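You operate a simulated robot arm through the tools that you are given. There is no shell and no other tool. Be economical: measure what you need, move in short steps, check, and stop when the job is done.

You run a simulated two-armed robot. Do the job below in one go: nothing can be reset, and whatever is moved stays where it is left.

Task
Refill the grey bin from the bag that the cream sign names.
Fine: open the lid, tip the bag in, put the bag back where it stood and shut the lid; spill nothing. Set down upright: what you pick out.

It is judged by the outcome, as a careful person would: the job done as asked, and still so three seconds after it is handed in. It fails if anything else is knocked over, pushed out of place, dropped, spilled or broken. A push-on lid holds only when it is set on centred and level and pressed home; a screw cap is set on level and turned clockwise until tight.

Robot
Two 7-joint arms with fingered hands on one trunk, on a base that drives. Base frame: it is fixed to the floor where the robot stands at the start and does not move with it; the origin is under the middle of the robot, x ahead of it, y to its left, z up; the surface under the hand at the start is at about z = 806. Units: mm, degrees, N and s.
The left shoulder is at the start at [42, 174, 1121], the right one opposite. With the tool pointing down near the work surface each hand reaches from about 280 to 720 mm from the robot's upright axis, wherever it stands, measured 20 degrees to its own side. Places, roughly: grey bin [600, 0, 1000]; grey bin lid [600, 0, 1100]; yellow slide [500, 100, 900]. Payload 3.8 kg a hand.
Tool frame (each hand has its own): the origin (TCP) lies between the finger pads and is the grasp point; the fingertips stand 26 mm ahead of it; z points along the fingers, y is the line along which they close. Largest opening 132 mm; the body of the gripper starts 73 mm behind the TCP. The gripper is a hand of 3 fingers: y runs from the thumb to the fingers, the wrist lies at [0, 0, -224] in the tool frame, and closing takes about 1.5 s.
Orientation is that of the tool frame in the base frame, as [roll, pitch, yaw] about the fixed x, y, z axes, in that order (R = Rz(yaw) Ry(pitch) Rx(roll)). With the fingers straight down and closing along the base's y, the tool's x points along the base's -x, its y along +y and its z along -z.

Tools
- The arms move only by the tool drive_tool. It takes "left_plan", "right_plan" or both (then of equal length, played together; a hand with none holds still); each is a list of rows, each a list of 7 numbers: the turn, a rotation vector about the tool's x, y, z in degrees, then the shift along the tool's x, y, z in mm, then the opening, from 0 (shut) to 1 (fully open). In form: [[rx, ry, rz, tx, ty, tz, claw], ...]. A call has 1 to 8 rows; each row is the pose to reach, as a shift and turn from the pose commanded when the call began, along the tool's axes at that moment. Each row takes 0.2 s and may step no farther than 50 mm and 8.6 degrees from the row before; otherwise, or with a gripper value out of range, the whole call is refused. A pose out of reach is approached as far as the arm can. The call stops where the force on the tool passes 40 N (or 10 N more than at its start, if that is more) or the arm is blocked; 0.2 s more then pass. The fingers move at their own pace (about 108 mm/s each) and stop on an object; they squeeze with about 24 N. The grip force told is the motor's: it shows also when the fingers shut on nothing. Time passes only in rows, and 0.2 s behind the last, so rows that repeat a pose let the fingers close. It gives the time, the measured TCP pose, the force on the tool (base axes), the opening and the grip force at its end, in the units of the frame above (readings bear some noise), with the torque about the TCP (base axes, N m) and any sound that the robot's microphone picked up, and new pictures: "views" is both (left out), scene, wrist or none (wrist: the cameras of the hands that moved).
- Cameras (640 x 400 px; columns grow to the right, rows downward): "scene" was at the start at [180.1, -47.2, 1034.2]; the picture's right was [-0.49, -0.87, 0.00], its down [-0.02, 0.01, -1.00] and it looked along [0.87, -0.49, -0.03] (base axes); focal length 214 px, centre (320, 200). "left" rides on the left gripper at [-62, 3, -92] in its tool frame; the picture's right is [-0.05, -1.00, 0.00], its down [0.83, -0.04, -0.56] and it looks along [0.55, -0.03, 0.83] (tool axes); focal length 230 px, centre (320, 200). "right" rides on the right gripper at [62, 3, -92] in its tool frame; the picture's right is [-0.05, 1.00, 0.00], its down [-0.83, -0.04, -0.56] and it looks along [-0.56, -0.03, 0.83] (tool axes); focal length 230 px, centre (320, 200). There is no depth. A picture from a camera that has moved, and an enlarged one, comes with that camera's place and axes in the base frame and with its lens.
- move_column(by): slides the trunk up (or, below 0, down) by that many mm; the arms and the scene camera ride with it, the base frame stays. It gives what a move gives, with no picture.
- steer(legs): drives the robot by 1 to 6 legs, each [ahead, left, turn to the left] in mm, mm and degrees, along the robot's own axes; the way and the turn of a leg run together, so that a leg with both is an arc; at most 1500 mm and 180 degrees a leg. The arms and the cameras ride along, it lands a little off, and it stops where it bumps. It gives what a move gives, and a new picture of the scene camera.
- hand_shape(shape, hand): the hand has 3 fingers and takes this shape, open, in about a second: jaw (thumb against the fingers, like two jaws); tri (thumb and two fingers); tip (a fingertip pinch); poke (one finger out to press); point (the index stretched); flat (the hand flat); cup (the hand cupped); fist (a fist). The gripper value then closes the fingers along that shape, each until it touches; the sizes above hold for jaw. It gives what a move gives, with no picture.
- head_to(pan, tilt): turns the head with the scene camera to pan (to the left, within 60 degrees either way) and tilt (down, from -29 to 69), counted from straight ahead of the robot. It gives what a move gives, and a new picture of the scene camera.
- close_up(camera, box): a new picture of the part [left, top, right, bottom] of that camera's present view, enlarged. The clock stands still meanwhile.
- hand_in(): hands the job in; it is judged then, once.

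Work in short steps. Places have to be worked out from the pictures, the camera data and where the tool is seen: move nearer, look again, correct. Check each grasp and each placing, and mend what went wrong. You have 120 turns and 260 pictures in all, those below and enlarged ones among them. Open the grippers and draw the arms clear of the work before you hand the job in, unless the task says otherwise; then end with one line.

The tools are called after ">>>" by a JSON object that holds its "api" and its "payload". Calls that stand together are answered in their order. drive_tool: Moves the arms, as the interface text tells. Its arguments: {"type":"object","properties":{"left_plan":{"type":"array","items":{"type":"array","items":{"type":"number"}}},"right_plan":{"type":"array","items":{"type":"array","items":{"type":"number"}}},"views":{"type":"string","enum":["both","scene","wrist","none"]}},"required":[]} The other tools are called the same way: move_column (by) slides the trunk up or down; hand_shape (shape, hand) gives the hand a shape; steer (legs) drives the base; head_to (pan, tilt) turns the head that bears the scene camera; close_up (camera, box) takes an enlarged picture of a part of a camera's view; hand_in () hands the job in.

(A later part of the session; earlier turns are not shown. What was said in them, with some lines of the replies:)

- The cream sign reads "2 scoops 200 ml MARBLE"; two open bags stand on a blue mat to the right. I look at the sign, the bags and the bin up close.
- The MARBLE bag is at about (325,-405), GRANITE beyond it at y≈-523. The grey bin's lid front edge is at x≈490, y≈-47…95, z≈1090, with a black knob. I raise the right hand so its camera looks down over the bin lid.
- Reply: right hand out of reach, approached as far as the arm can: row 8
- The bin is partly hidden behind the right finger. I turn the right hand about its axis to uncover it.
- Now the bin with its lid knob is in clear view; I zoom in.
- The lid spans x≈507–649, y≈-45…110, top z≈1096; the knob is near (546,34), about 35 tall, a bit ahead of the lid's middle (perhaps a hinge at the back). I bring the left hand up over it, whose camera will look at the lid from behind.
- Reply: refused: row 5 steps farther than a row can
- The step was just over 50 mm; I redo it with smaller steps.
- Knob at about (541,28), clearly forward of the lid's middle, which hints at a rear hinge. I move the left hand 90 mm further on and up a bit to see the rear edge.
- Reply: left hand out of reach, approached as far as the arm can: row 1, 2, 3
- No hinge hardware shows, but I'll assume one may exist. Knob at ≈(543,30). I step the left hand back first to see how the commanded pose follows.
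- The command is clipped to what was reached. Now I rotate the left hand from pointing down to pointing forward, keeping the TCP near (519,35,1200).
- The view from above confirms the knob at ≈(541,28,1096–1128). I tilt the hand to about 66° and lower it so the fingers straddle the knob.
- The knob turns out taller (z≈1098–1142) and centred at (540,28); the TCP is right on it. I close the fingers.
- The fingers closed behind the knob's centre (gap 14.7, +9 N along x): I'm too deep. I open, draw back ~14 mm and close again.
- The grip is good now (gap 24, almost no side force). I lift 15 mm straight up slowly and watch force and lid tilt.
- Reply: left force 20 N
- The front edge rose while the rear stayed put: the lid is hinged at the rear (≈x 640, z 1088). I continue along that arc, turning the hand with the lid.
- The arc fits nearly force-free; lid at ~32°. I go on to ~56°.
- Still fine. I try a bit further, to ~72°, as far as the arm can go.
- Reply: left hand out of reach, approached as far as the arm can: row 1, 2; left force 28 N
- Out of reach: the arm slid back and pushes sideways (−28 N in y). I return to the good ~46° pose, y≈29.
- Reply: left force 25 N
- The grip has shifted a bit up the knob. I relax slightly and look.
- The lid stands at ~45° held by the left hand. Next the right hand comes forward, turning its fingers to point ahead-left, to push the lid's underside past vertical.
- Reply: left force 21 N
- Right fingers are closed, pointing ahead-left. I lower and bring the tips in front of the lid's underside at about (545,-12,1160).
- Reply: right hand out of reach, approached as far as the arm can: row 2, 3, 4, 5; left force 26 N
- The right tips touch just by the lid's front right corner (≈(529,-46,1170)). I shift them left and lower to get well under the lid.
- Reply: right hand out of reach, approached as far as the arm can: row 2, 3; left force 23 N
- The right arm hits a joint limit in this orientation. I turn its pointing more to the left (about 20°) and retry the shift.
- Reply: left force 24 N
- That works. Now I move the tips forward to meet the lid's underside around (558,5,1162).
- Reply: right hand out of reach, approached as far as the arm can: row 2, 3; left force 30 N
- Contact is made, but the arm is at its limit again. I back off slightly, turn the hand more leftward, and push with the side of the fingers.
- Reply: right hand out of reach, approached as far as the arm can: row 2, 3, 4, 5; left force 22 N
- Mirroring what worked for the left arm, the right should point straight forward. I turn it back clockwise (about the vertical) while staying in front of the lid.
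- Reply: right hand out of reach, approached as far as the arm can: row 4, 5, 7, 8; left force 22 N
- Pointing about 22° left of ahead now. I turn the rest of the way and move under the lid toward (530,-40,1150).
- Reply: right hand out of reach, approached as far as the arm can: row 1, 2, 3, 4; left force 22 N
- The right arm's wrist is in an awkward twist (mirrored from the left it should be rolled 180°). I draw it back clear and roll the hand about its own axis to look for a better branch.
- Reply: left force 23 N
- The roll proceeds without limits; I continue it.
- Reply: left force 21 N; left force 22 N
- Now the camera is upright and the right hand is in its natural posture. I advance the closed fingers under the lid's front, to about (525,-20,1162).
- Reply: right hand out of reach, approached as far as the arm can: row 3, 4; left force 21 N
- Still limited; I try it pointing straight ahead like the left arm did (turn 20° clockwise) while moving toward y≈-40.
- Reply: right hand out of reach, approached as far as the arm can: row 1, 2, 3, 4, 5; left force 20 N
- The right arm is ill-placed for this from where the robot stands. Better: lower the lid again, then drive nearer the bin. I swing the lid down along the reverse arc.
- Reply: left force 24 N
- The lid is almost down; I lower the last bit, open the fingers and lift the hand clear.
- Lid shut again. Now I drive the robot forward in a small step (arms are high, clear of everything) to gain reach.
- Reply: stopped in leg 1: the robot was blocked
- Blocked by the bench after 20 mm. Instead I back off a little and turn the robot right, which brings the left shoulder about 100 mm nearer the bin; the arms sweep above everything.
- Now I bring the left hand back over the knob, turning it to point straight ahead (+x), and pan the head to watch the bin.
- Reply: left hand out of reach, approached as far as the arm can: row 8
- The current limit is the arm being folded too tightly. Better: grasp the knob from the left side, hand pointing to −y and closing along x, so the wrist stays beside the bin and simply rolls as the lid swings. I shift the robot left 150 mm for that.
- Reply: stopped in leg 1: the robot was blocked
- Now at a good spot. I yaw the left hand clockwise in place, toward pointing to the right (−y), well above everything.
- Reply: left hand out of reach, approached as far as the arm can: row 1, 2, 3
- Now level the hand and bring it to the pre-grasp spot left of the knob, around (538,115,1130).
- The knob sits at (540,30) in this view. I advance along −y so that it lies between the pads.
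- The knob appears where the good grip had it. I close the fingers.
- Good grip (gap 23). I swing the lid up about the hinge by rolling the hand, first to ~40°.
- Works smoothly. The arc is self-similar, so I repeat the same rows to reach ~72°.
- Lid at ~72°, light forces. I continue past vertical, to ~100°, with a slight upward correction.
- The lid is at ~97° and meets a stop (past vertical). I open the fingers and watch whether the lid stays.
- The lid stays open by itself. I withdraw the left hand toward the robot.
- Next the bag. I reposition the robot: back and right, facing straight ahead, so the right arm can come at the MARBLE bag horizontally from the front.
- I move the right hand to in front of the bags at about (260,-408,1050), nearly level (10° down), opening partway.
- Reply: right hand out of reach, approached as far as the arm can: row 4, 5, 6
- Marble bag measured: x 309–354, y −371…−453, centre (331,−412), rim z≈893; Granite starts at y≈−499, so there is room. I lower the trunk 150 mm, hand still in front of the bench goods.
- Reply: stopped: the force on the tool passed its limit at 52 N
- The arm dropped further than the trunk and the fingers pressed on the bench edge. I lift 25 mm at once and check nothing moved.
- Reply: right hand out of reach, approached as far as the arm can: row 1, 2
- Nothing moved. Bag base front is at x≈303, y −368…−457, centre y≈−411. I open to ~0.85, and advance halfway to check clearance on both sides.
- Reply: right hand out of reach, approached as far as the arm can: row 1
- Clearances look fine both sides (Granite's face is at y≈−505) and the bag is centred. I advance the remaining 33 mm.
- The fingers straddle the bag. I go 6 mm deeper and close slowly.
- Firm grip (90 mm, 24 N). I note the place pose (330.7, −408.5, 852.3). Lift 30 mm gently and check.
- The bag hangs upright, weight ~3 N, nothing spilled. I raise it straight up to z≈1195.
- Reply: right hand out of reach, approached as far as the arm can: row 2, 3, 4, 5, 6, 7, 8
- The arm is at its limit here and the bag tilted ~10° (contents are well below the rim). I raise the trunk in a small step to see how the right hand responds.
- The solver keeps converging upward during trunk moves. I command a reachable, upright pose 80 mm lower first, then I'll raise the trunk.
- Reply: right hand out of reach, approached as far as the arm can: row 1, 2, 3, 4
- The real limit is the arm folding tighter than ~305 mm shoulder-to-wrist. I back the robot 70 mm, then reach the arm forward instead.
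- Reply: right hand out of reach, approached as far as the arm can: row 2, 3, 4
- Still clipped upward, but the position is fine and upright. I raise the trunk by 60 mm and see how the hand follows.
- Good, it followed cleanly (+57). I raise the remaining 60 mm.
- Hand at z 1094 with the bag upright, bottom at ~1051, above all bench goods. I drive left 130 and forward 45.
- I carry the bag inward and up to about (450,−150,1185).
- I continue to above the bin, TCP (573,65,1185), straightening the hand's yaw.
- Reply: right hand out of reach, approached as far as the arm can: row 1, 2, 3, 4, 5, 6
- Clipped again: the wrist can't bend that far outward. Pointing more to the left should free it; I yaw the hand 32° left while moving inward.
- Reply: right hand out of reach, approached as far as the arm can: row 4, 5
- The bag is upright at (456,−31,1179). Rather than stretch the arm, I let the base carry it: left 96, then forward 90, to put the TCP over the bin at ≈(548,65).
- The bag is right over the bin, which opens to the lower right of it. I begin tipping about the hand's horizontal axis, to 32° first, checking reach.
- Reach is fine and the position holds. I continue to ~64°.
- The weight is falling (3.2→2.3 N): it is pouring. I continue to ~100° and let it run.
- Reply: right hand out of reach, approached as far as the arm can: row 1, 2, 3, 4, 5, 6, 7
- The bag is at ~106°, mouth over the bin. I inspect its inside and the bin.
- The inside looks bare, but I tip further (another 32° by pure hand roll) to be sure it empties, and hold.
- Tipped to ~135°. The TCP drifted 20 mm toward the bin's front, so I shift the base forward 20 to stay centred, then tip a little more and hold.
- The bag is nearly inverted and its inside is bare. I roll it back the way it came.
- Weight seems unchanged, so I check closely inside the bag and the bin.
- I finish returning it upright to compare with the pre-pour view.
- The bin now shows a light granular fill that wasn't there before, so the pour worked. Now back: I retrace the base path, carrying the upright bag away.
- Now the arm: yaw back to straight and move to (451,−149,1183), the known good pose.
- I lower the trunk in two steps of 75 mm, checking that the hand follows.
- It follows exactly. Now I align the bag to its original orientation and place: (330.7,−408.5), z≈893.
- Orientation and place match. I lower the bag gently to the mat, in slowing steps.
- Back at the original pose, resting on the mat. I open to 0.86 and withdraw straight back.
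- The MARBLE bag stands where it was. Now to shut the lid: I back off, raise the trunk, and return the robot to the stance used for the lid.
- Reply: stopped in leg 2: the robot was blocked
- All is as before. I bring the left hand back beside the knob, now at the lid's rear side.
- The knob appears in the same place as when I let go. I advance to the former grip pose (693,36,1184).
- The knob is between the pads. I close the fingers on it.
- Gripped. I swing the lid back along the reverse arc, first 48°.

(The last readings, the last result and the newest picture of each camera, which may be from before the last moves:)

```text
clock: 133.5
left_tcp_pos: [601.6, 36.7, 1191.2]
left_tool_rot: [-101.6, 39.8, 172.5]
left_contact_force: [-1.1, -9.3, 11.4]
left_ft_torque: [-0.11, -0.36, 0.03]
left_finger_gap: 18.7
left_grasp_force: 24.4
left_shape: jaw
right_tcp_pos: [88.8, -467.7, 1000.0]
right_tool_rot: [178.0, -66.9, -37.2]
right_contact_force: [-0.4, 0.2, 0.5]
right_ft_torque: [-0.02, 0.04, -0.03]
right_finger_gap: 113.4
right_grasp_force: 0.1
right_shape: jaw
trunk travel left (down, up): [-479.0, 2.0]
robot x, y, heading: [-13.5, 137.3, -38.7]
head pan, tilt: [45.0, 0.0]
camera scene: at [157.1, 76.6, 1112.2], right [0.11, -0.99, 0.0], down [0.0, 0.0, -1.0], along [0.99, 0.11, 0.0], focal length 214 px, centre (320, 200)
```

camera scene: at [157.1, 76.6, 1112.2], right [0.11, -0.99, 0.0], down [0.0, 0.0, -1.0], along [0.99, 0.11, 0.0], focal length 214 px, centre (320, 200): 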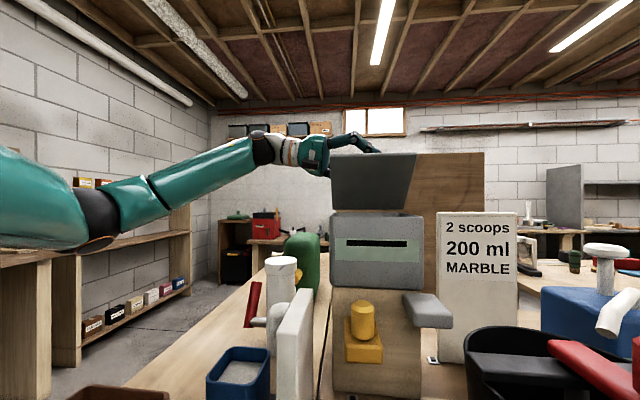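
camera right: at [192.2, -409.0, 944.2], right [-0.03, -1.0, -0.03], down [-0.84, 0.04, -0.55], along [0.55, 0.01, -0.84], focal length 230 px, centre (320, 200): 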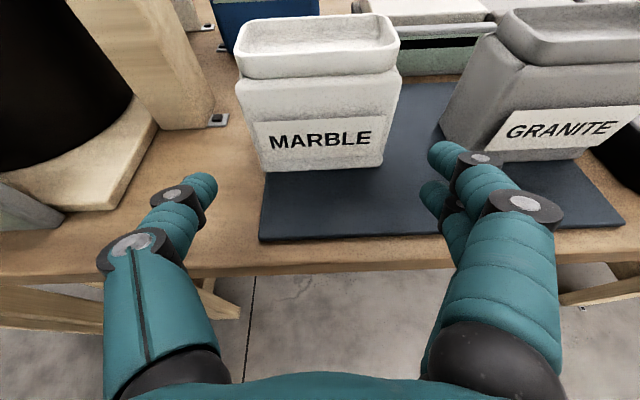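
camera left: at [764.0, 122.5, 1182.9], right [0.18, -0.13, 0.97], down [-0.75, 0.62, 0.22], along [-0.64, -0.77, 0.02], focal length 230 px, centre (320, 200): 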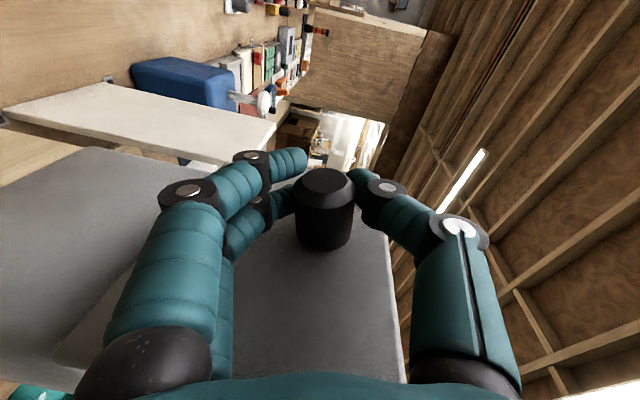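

Going well. I repeat the same rows for the next 40°.

>>> {"api": "drive_tool", "payload": {"left_plan": [[-0.7, -0.94, 7.92, 14.6, -4.6, 0.8, 0], [-1.4, -1.9, 15.8, 29.7, -7.2, 1.8, 0], [-2.1, -2.8, 23.8, 45.1, -7.5, 3.2, 0], [-2.8, -3.7, 31.7, 60.2, -5.8, 4.7, 0], [-3.5, -4.7, 39.6, 75, -2, 6.5, 0]], "views": "both"}}

```text
clock: 134.7
left_tcp_pos: [546.3, 37.6, 1141.0]
left_tool_rot: [-125.5, 78.5, 150.2]
left_contact_force: [2.7, -14.6, 3.0]
left_ft_torque: [-0.05, -0.46, 0.1]
left_finger_gap: 18.4
left_grasp_force: 23.9
left_shape: jaw
right_tcp_pos: [89.9, -468.8, 999.2]
right_tool_rot: [177.8, -66.7, -37.3]
right_contact_force: [0.4, -0.2, 0.2]
right_ft_torque: [0.03, 0.07, -0.02]
right_finger_gap: 113.5
right_grasp_force: 0.1
right_shape: jaw
trunk travel left (down, up): [-479.0, 2.0]
robot x, y, heading: [-15.6, 138.2, -38.5]
head pan, tilt: [45.0, 0.0]
camera scene: at [158.3, 75.9, 1111.9], right [0.11, -0.99, 0.0], down [0.0, 0.0, -1.0], along [0.99, 0.11, 0.0], focal length 214 px, centre (320, 200)
camera left: at [551.2, 122.6, 1213.3], right [-0.97, -0.11, 0.21], down [-0.24, 0.63, -0.74], along [-0.05, -0.77, -0.63], focal length 230 px, centre (320, 200)
```

scene: 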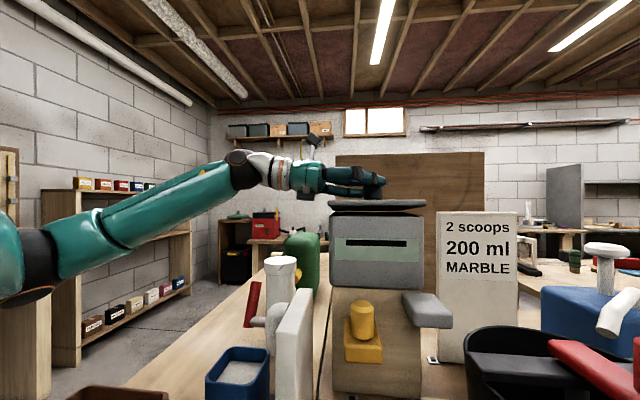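
left: 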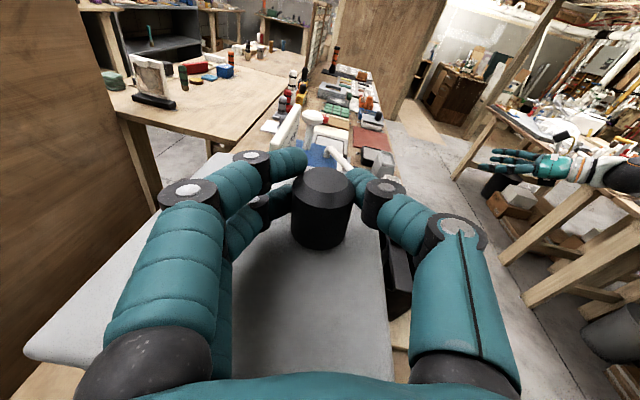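

About 8° remain. I finish the arc slowly.

>>> {"api": "drive_tool", "payload": {"left_plan": [[-0.35, -0.47, 3.96, 7.2, -2.5, 0.3, 0], [-0.6, -0.8, 6.5, 11.8, -3.9, 0.6, 0], [-0.7, -0.94, 7.92, 14.6, -4.6, 0.8, 0], [-0.8, -1.1, 9, 16.5, -5.1, 1, 0]], "views": "scene"}}

```text
clock: 135.7
left_tcp_pos: [537.9, 36.3, 1130.1]
left_tool_rot: [-177.6, 84.9, 98.8]
left_contact_force: [13.3, -18.6, 17.6]
left_ft_torque: [-0.27, -0.29, 0.4]
left_finger_gap: 17.8
left_grasp_force: 24.1
left_shape: jaw
right_tcp_pos: [89.1, -468.3, 999.5]
right_tool_rot: [178.0, -66.8, -37.2]
right_contact_force: [-0.5, 0.5, -0.5]
right_ft_torque: [0.03, 0.02, 0.03]
right_finger_gap: 113.2
right_grasp_force: 0.0
right_shape: jaw
trunk travel left (down, up): [-479.0, 2.0]
robot x, y, heading: [-13.0, 138.6, -38.8]
head pan, tilt: [45.0, 0.0]
camera scene: at [158.8, 75.5, 1112.3], right [0.11, -0.99, 0.0], down [0.0, 0.0, -1.0], along [0.99, 0.11, 0.0], focal length 214 px, centre (320, 200)
```

scene: 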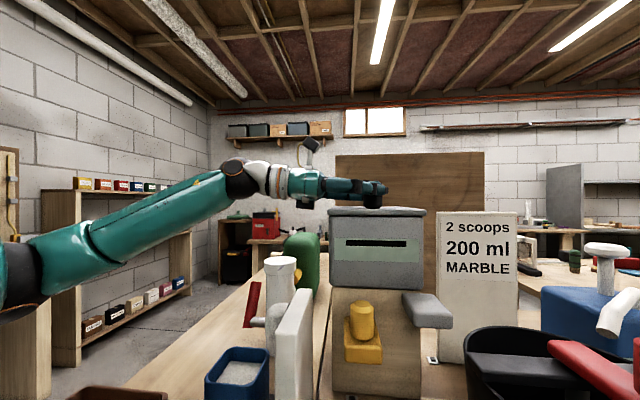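

The lid is down and seated (17 N upward reaction). I open the fingers and withdraw to the side.

>>> {"api": "drive_tool", "payload": {"left_plan": [[0, 0, 0, 0, 0, 0, 0.2], [0, 0, 0, 0, 0, 0, 0.5], [0, 0, 0, 0, 0, 0, 0.9], [0, 0, 0, 0, 0, 0, 0.9], [0, 0, 0, -3, 0, -30, 0.9], [0, 0, 0, -6, 0, -70, 0.9], [0, 0, 0, -10, 0, -115, 0.9], [0, 0, 0, -30, 0, -155, 0.9]], "views": "both"}}

```text
clock: 137.5
left_tcp_pos: [519.1, 189.3, 1174.6]
left_tool_rot: [-175.4, 84.5, 100.6]
left_contact_force: [-0.2, 0.1, 0.0]
left_ft_torque: [-0.01, -0.01, 0.01]
left_finger_gap: 118.8
left_grasp_force: 0.1
left_shape: jaw
right_tcp_pos: [89.1, -467.1, 1002.2]
right_tool_rot: [177.7, -66.9, -37.0]
right_contact_force: [0.4, 0.3, 0.0]
right_ft_torque: [0.03, 0.03, 0.01]
right_finger_gap: 113.1
right_grasp_force: 0.1
right_shape: jaw
trunk travel left (down, up): [-479.0, 2.0]
robot x, y, heading: [-15.3, 138.0, -38.3]
head pan, tilt: [45.0, 0.0]
camera scene: at [158.0, 78.0, 1112.2], right [0.11, -0.99, 0.0], down [0.0, 0.0, -1.0], along [0.99, 0.11, 0.0], focal length 214 px, centre (320, 200)
camera left: at [513.5, 275.4, 1245.4], right [-0.99, -0.11, 0.06], down [-0.12, 0.62, -0.77], along [0.05, -0.77, -0.63], focal length 230 px, centre (320, 200)
```

scene: 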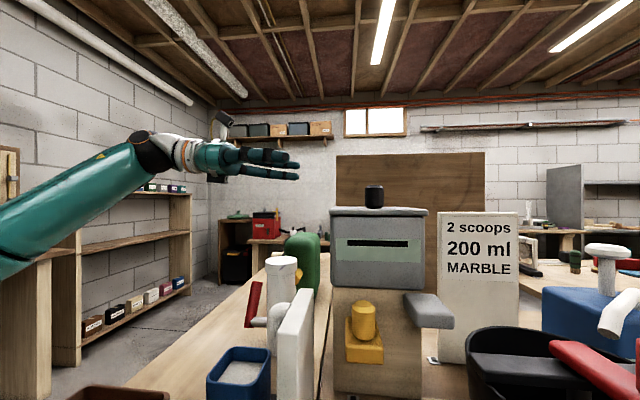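
left: 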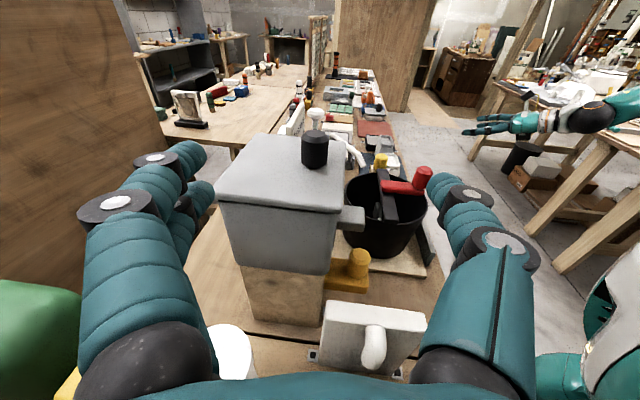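

Lid shut, knob upright. I take a close look at the lid seam, the surroundings and the bag for a last check.

>>> {"api": "close_up", "payload": {"camera": "scene", "box": [300, 170, 470, 400]}}

>>> {"api": "close_up", "payload": {"camera": "left", "box": [190, 100, 450, 390]}}

>>> {"api": "head_to", "payload": {"pan": -20, "tilt": 25}}

```text
1.74 times, centred on (385, 285) of scene
camera zoom: at [158.0, 78.0, 1112.2], right [0.11, -0.99, 0.0], down [0.0, 0.0, -1.0], along [0.99, 0.11, 0.0], focal length 373 px, centre (207, 52)
```

zoom: 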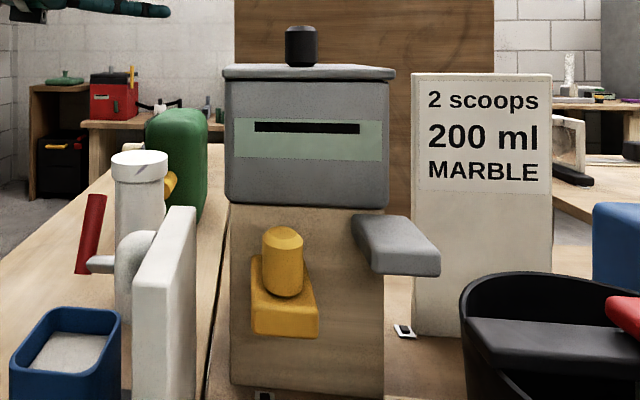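

```text
1.38 times, centred on (320, 245) of left
camera zoom: at [513.5, 275.4, 1245.4], right [-0.99, -0.11, 0.06], down [-0.12, 0.62, -0.77], along [0.05, -0.77, -0.63], focal length 317 px, centre (320, 138)
```

zoom: 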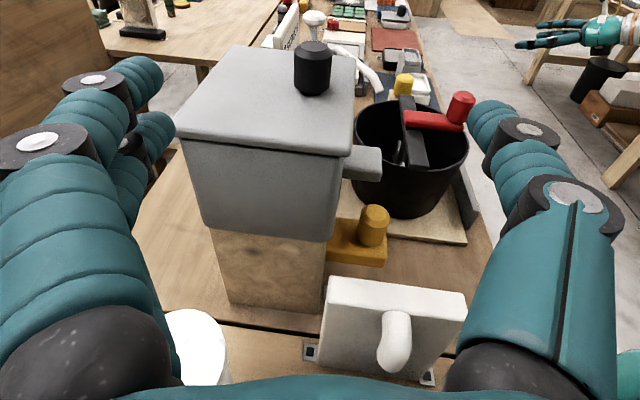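

```text
clock: 138.8
left_tcp_pos: [519.2, 189.4, 1174.3]
left_tool_rot: [-175.5, 84.5, 100.7]
left_contact_force: [0.3, -0.9, 0.3]
left_ft_torque: [0.01, 0.0, 0.0]
left_finger_gap: 118.6
left_grasp_force: 0.1
left_shape: jaw
right_tcp_pos: [89.8, -465.9, 1001.7]
right_tool_rot: [177.7, -66.9, -37.0]
right_contact_force: [0.1, 0.3, 0.2]
right_ft_torque: [0.01, 0.02, -0.04]
right_finger_gap: 113.1
right_grasp_force: 0.1
right_shape: jaw
trunk travel left (down, up): [-479.0, 2.0]
robot x, y, heading: [-18.3, 140.9, -38.7]
head pan, tilt: [-20.0, 25.0]
camera scene: at [116.9, -10.9, 1071.8], right [-0.85, -0.52, 0.0], down [-0.22, 0.36, -0.91], along [0.47, -0.77, -0.42], focal length 214 px, centre (320, 200)
```

scene: 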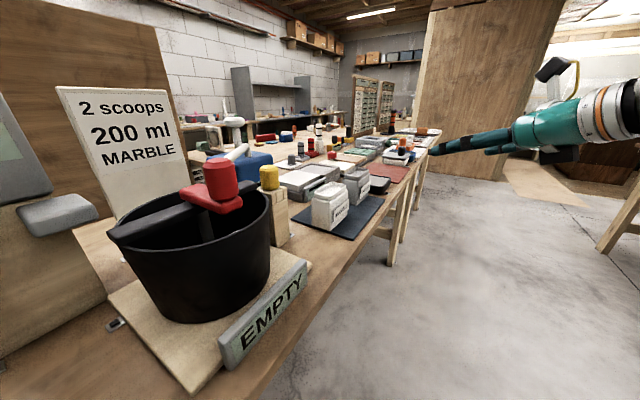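

Everything is in place: lid shut, bag upright, no spill. I drive the robot back so that the arms are clear, then hand in.

>>> {"api": "steer", "payload": {"legs": [[-150, -120, 0]]}}

```text
clock: 140.5
left_tcp_pos: [329.9, 191.9, 1174.3]
left_tool_rot: [-175.5, 84.5, 100.9]
left_contact_force: [-0.2, -0.3, -0.8]
left_ft_torque: [0.01, -0.03, 0.01]
left_finger_gap: 118.7
left_grasp_force: 0.1
left_shape: jaw
right_tcp_pos: [-98.4, -468.1, 1001.3]
right_tool_rot: [177.8, -66.9, -36.8]
right_contact_force: [-0.4, 0.9, 0.4]
right_ft_torque: [0.0, 0.0, 0.0]
right_finger_gap: 113.3
right_grasp_force: 0.1
right_shape: jaw
trunk travel left (down, up): [-479.0, 2.0]
robot x, y, heading: [-201.3, 133.4, -38.2]
head pan, tilt: [-20.0, 25.0]
camera scene: at [-72.0, -11.0, 1071.8], right [-0.85, -0.53, 0.0], down [-0.22, 0.36, -0.91], along [0.48, -0.77, -0.42], focal length 214 px, centre (320, 200)
```

scene: 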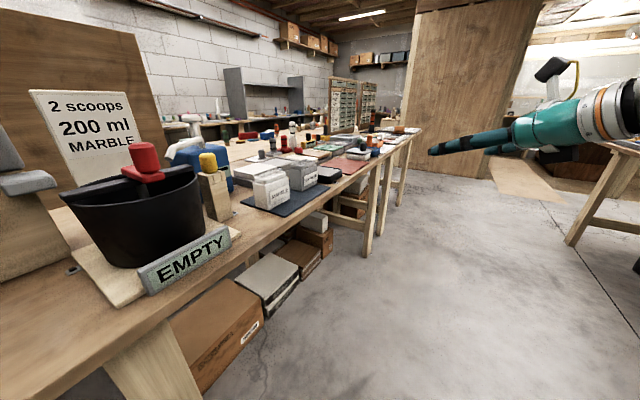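

Both arms are clear, the grippers are open, and all goods stand in place. I hand in.

>>> {"api": "hand_in", "payload": {}}

```text
The job is handed in.
```

I tipped the MARBLE bag into the grey bin, set it back upright where it stood, and shut the lid. I saw no spill in the pictures. The measured weight of the bag hardly changed, so I judged the pour by the light fill now visible inside the bin.
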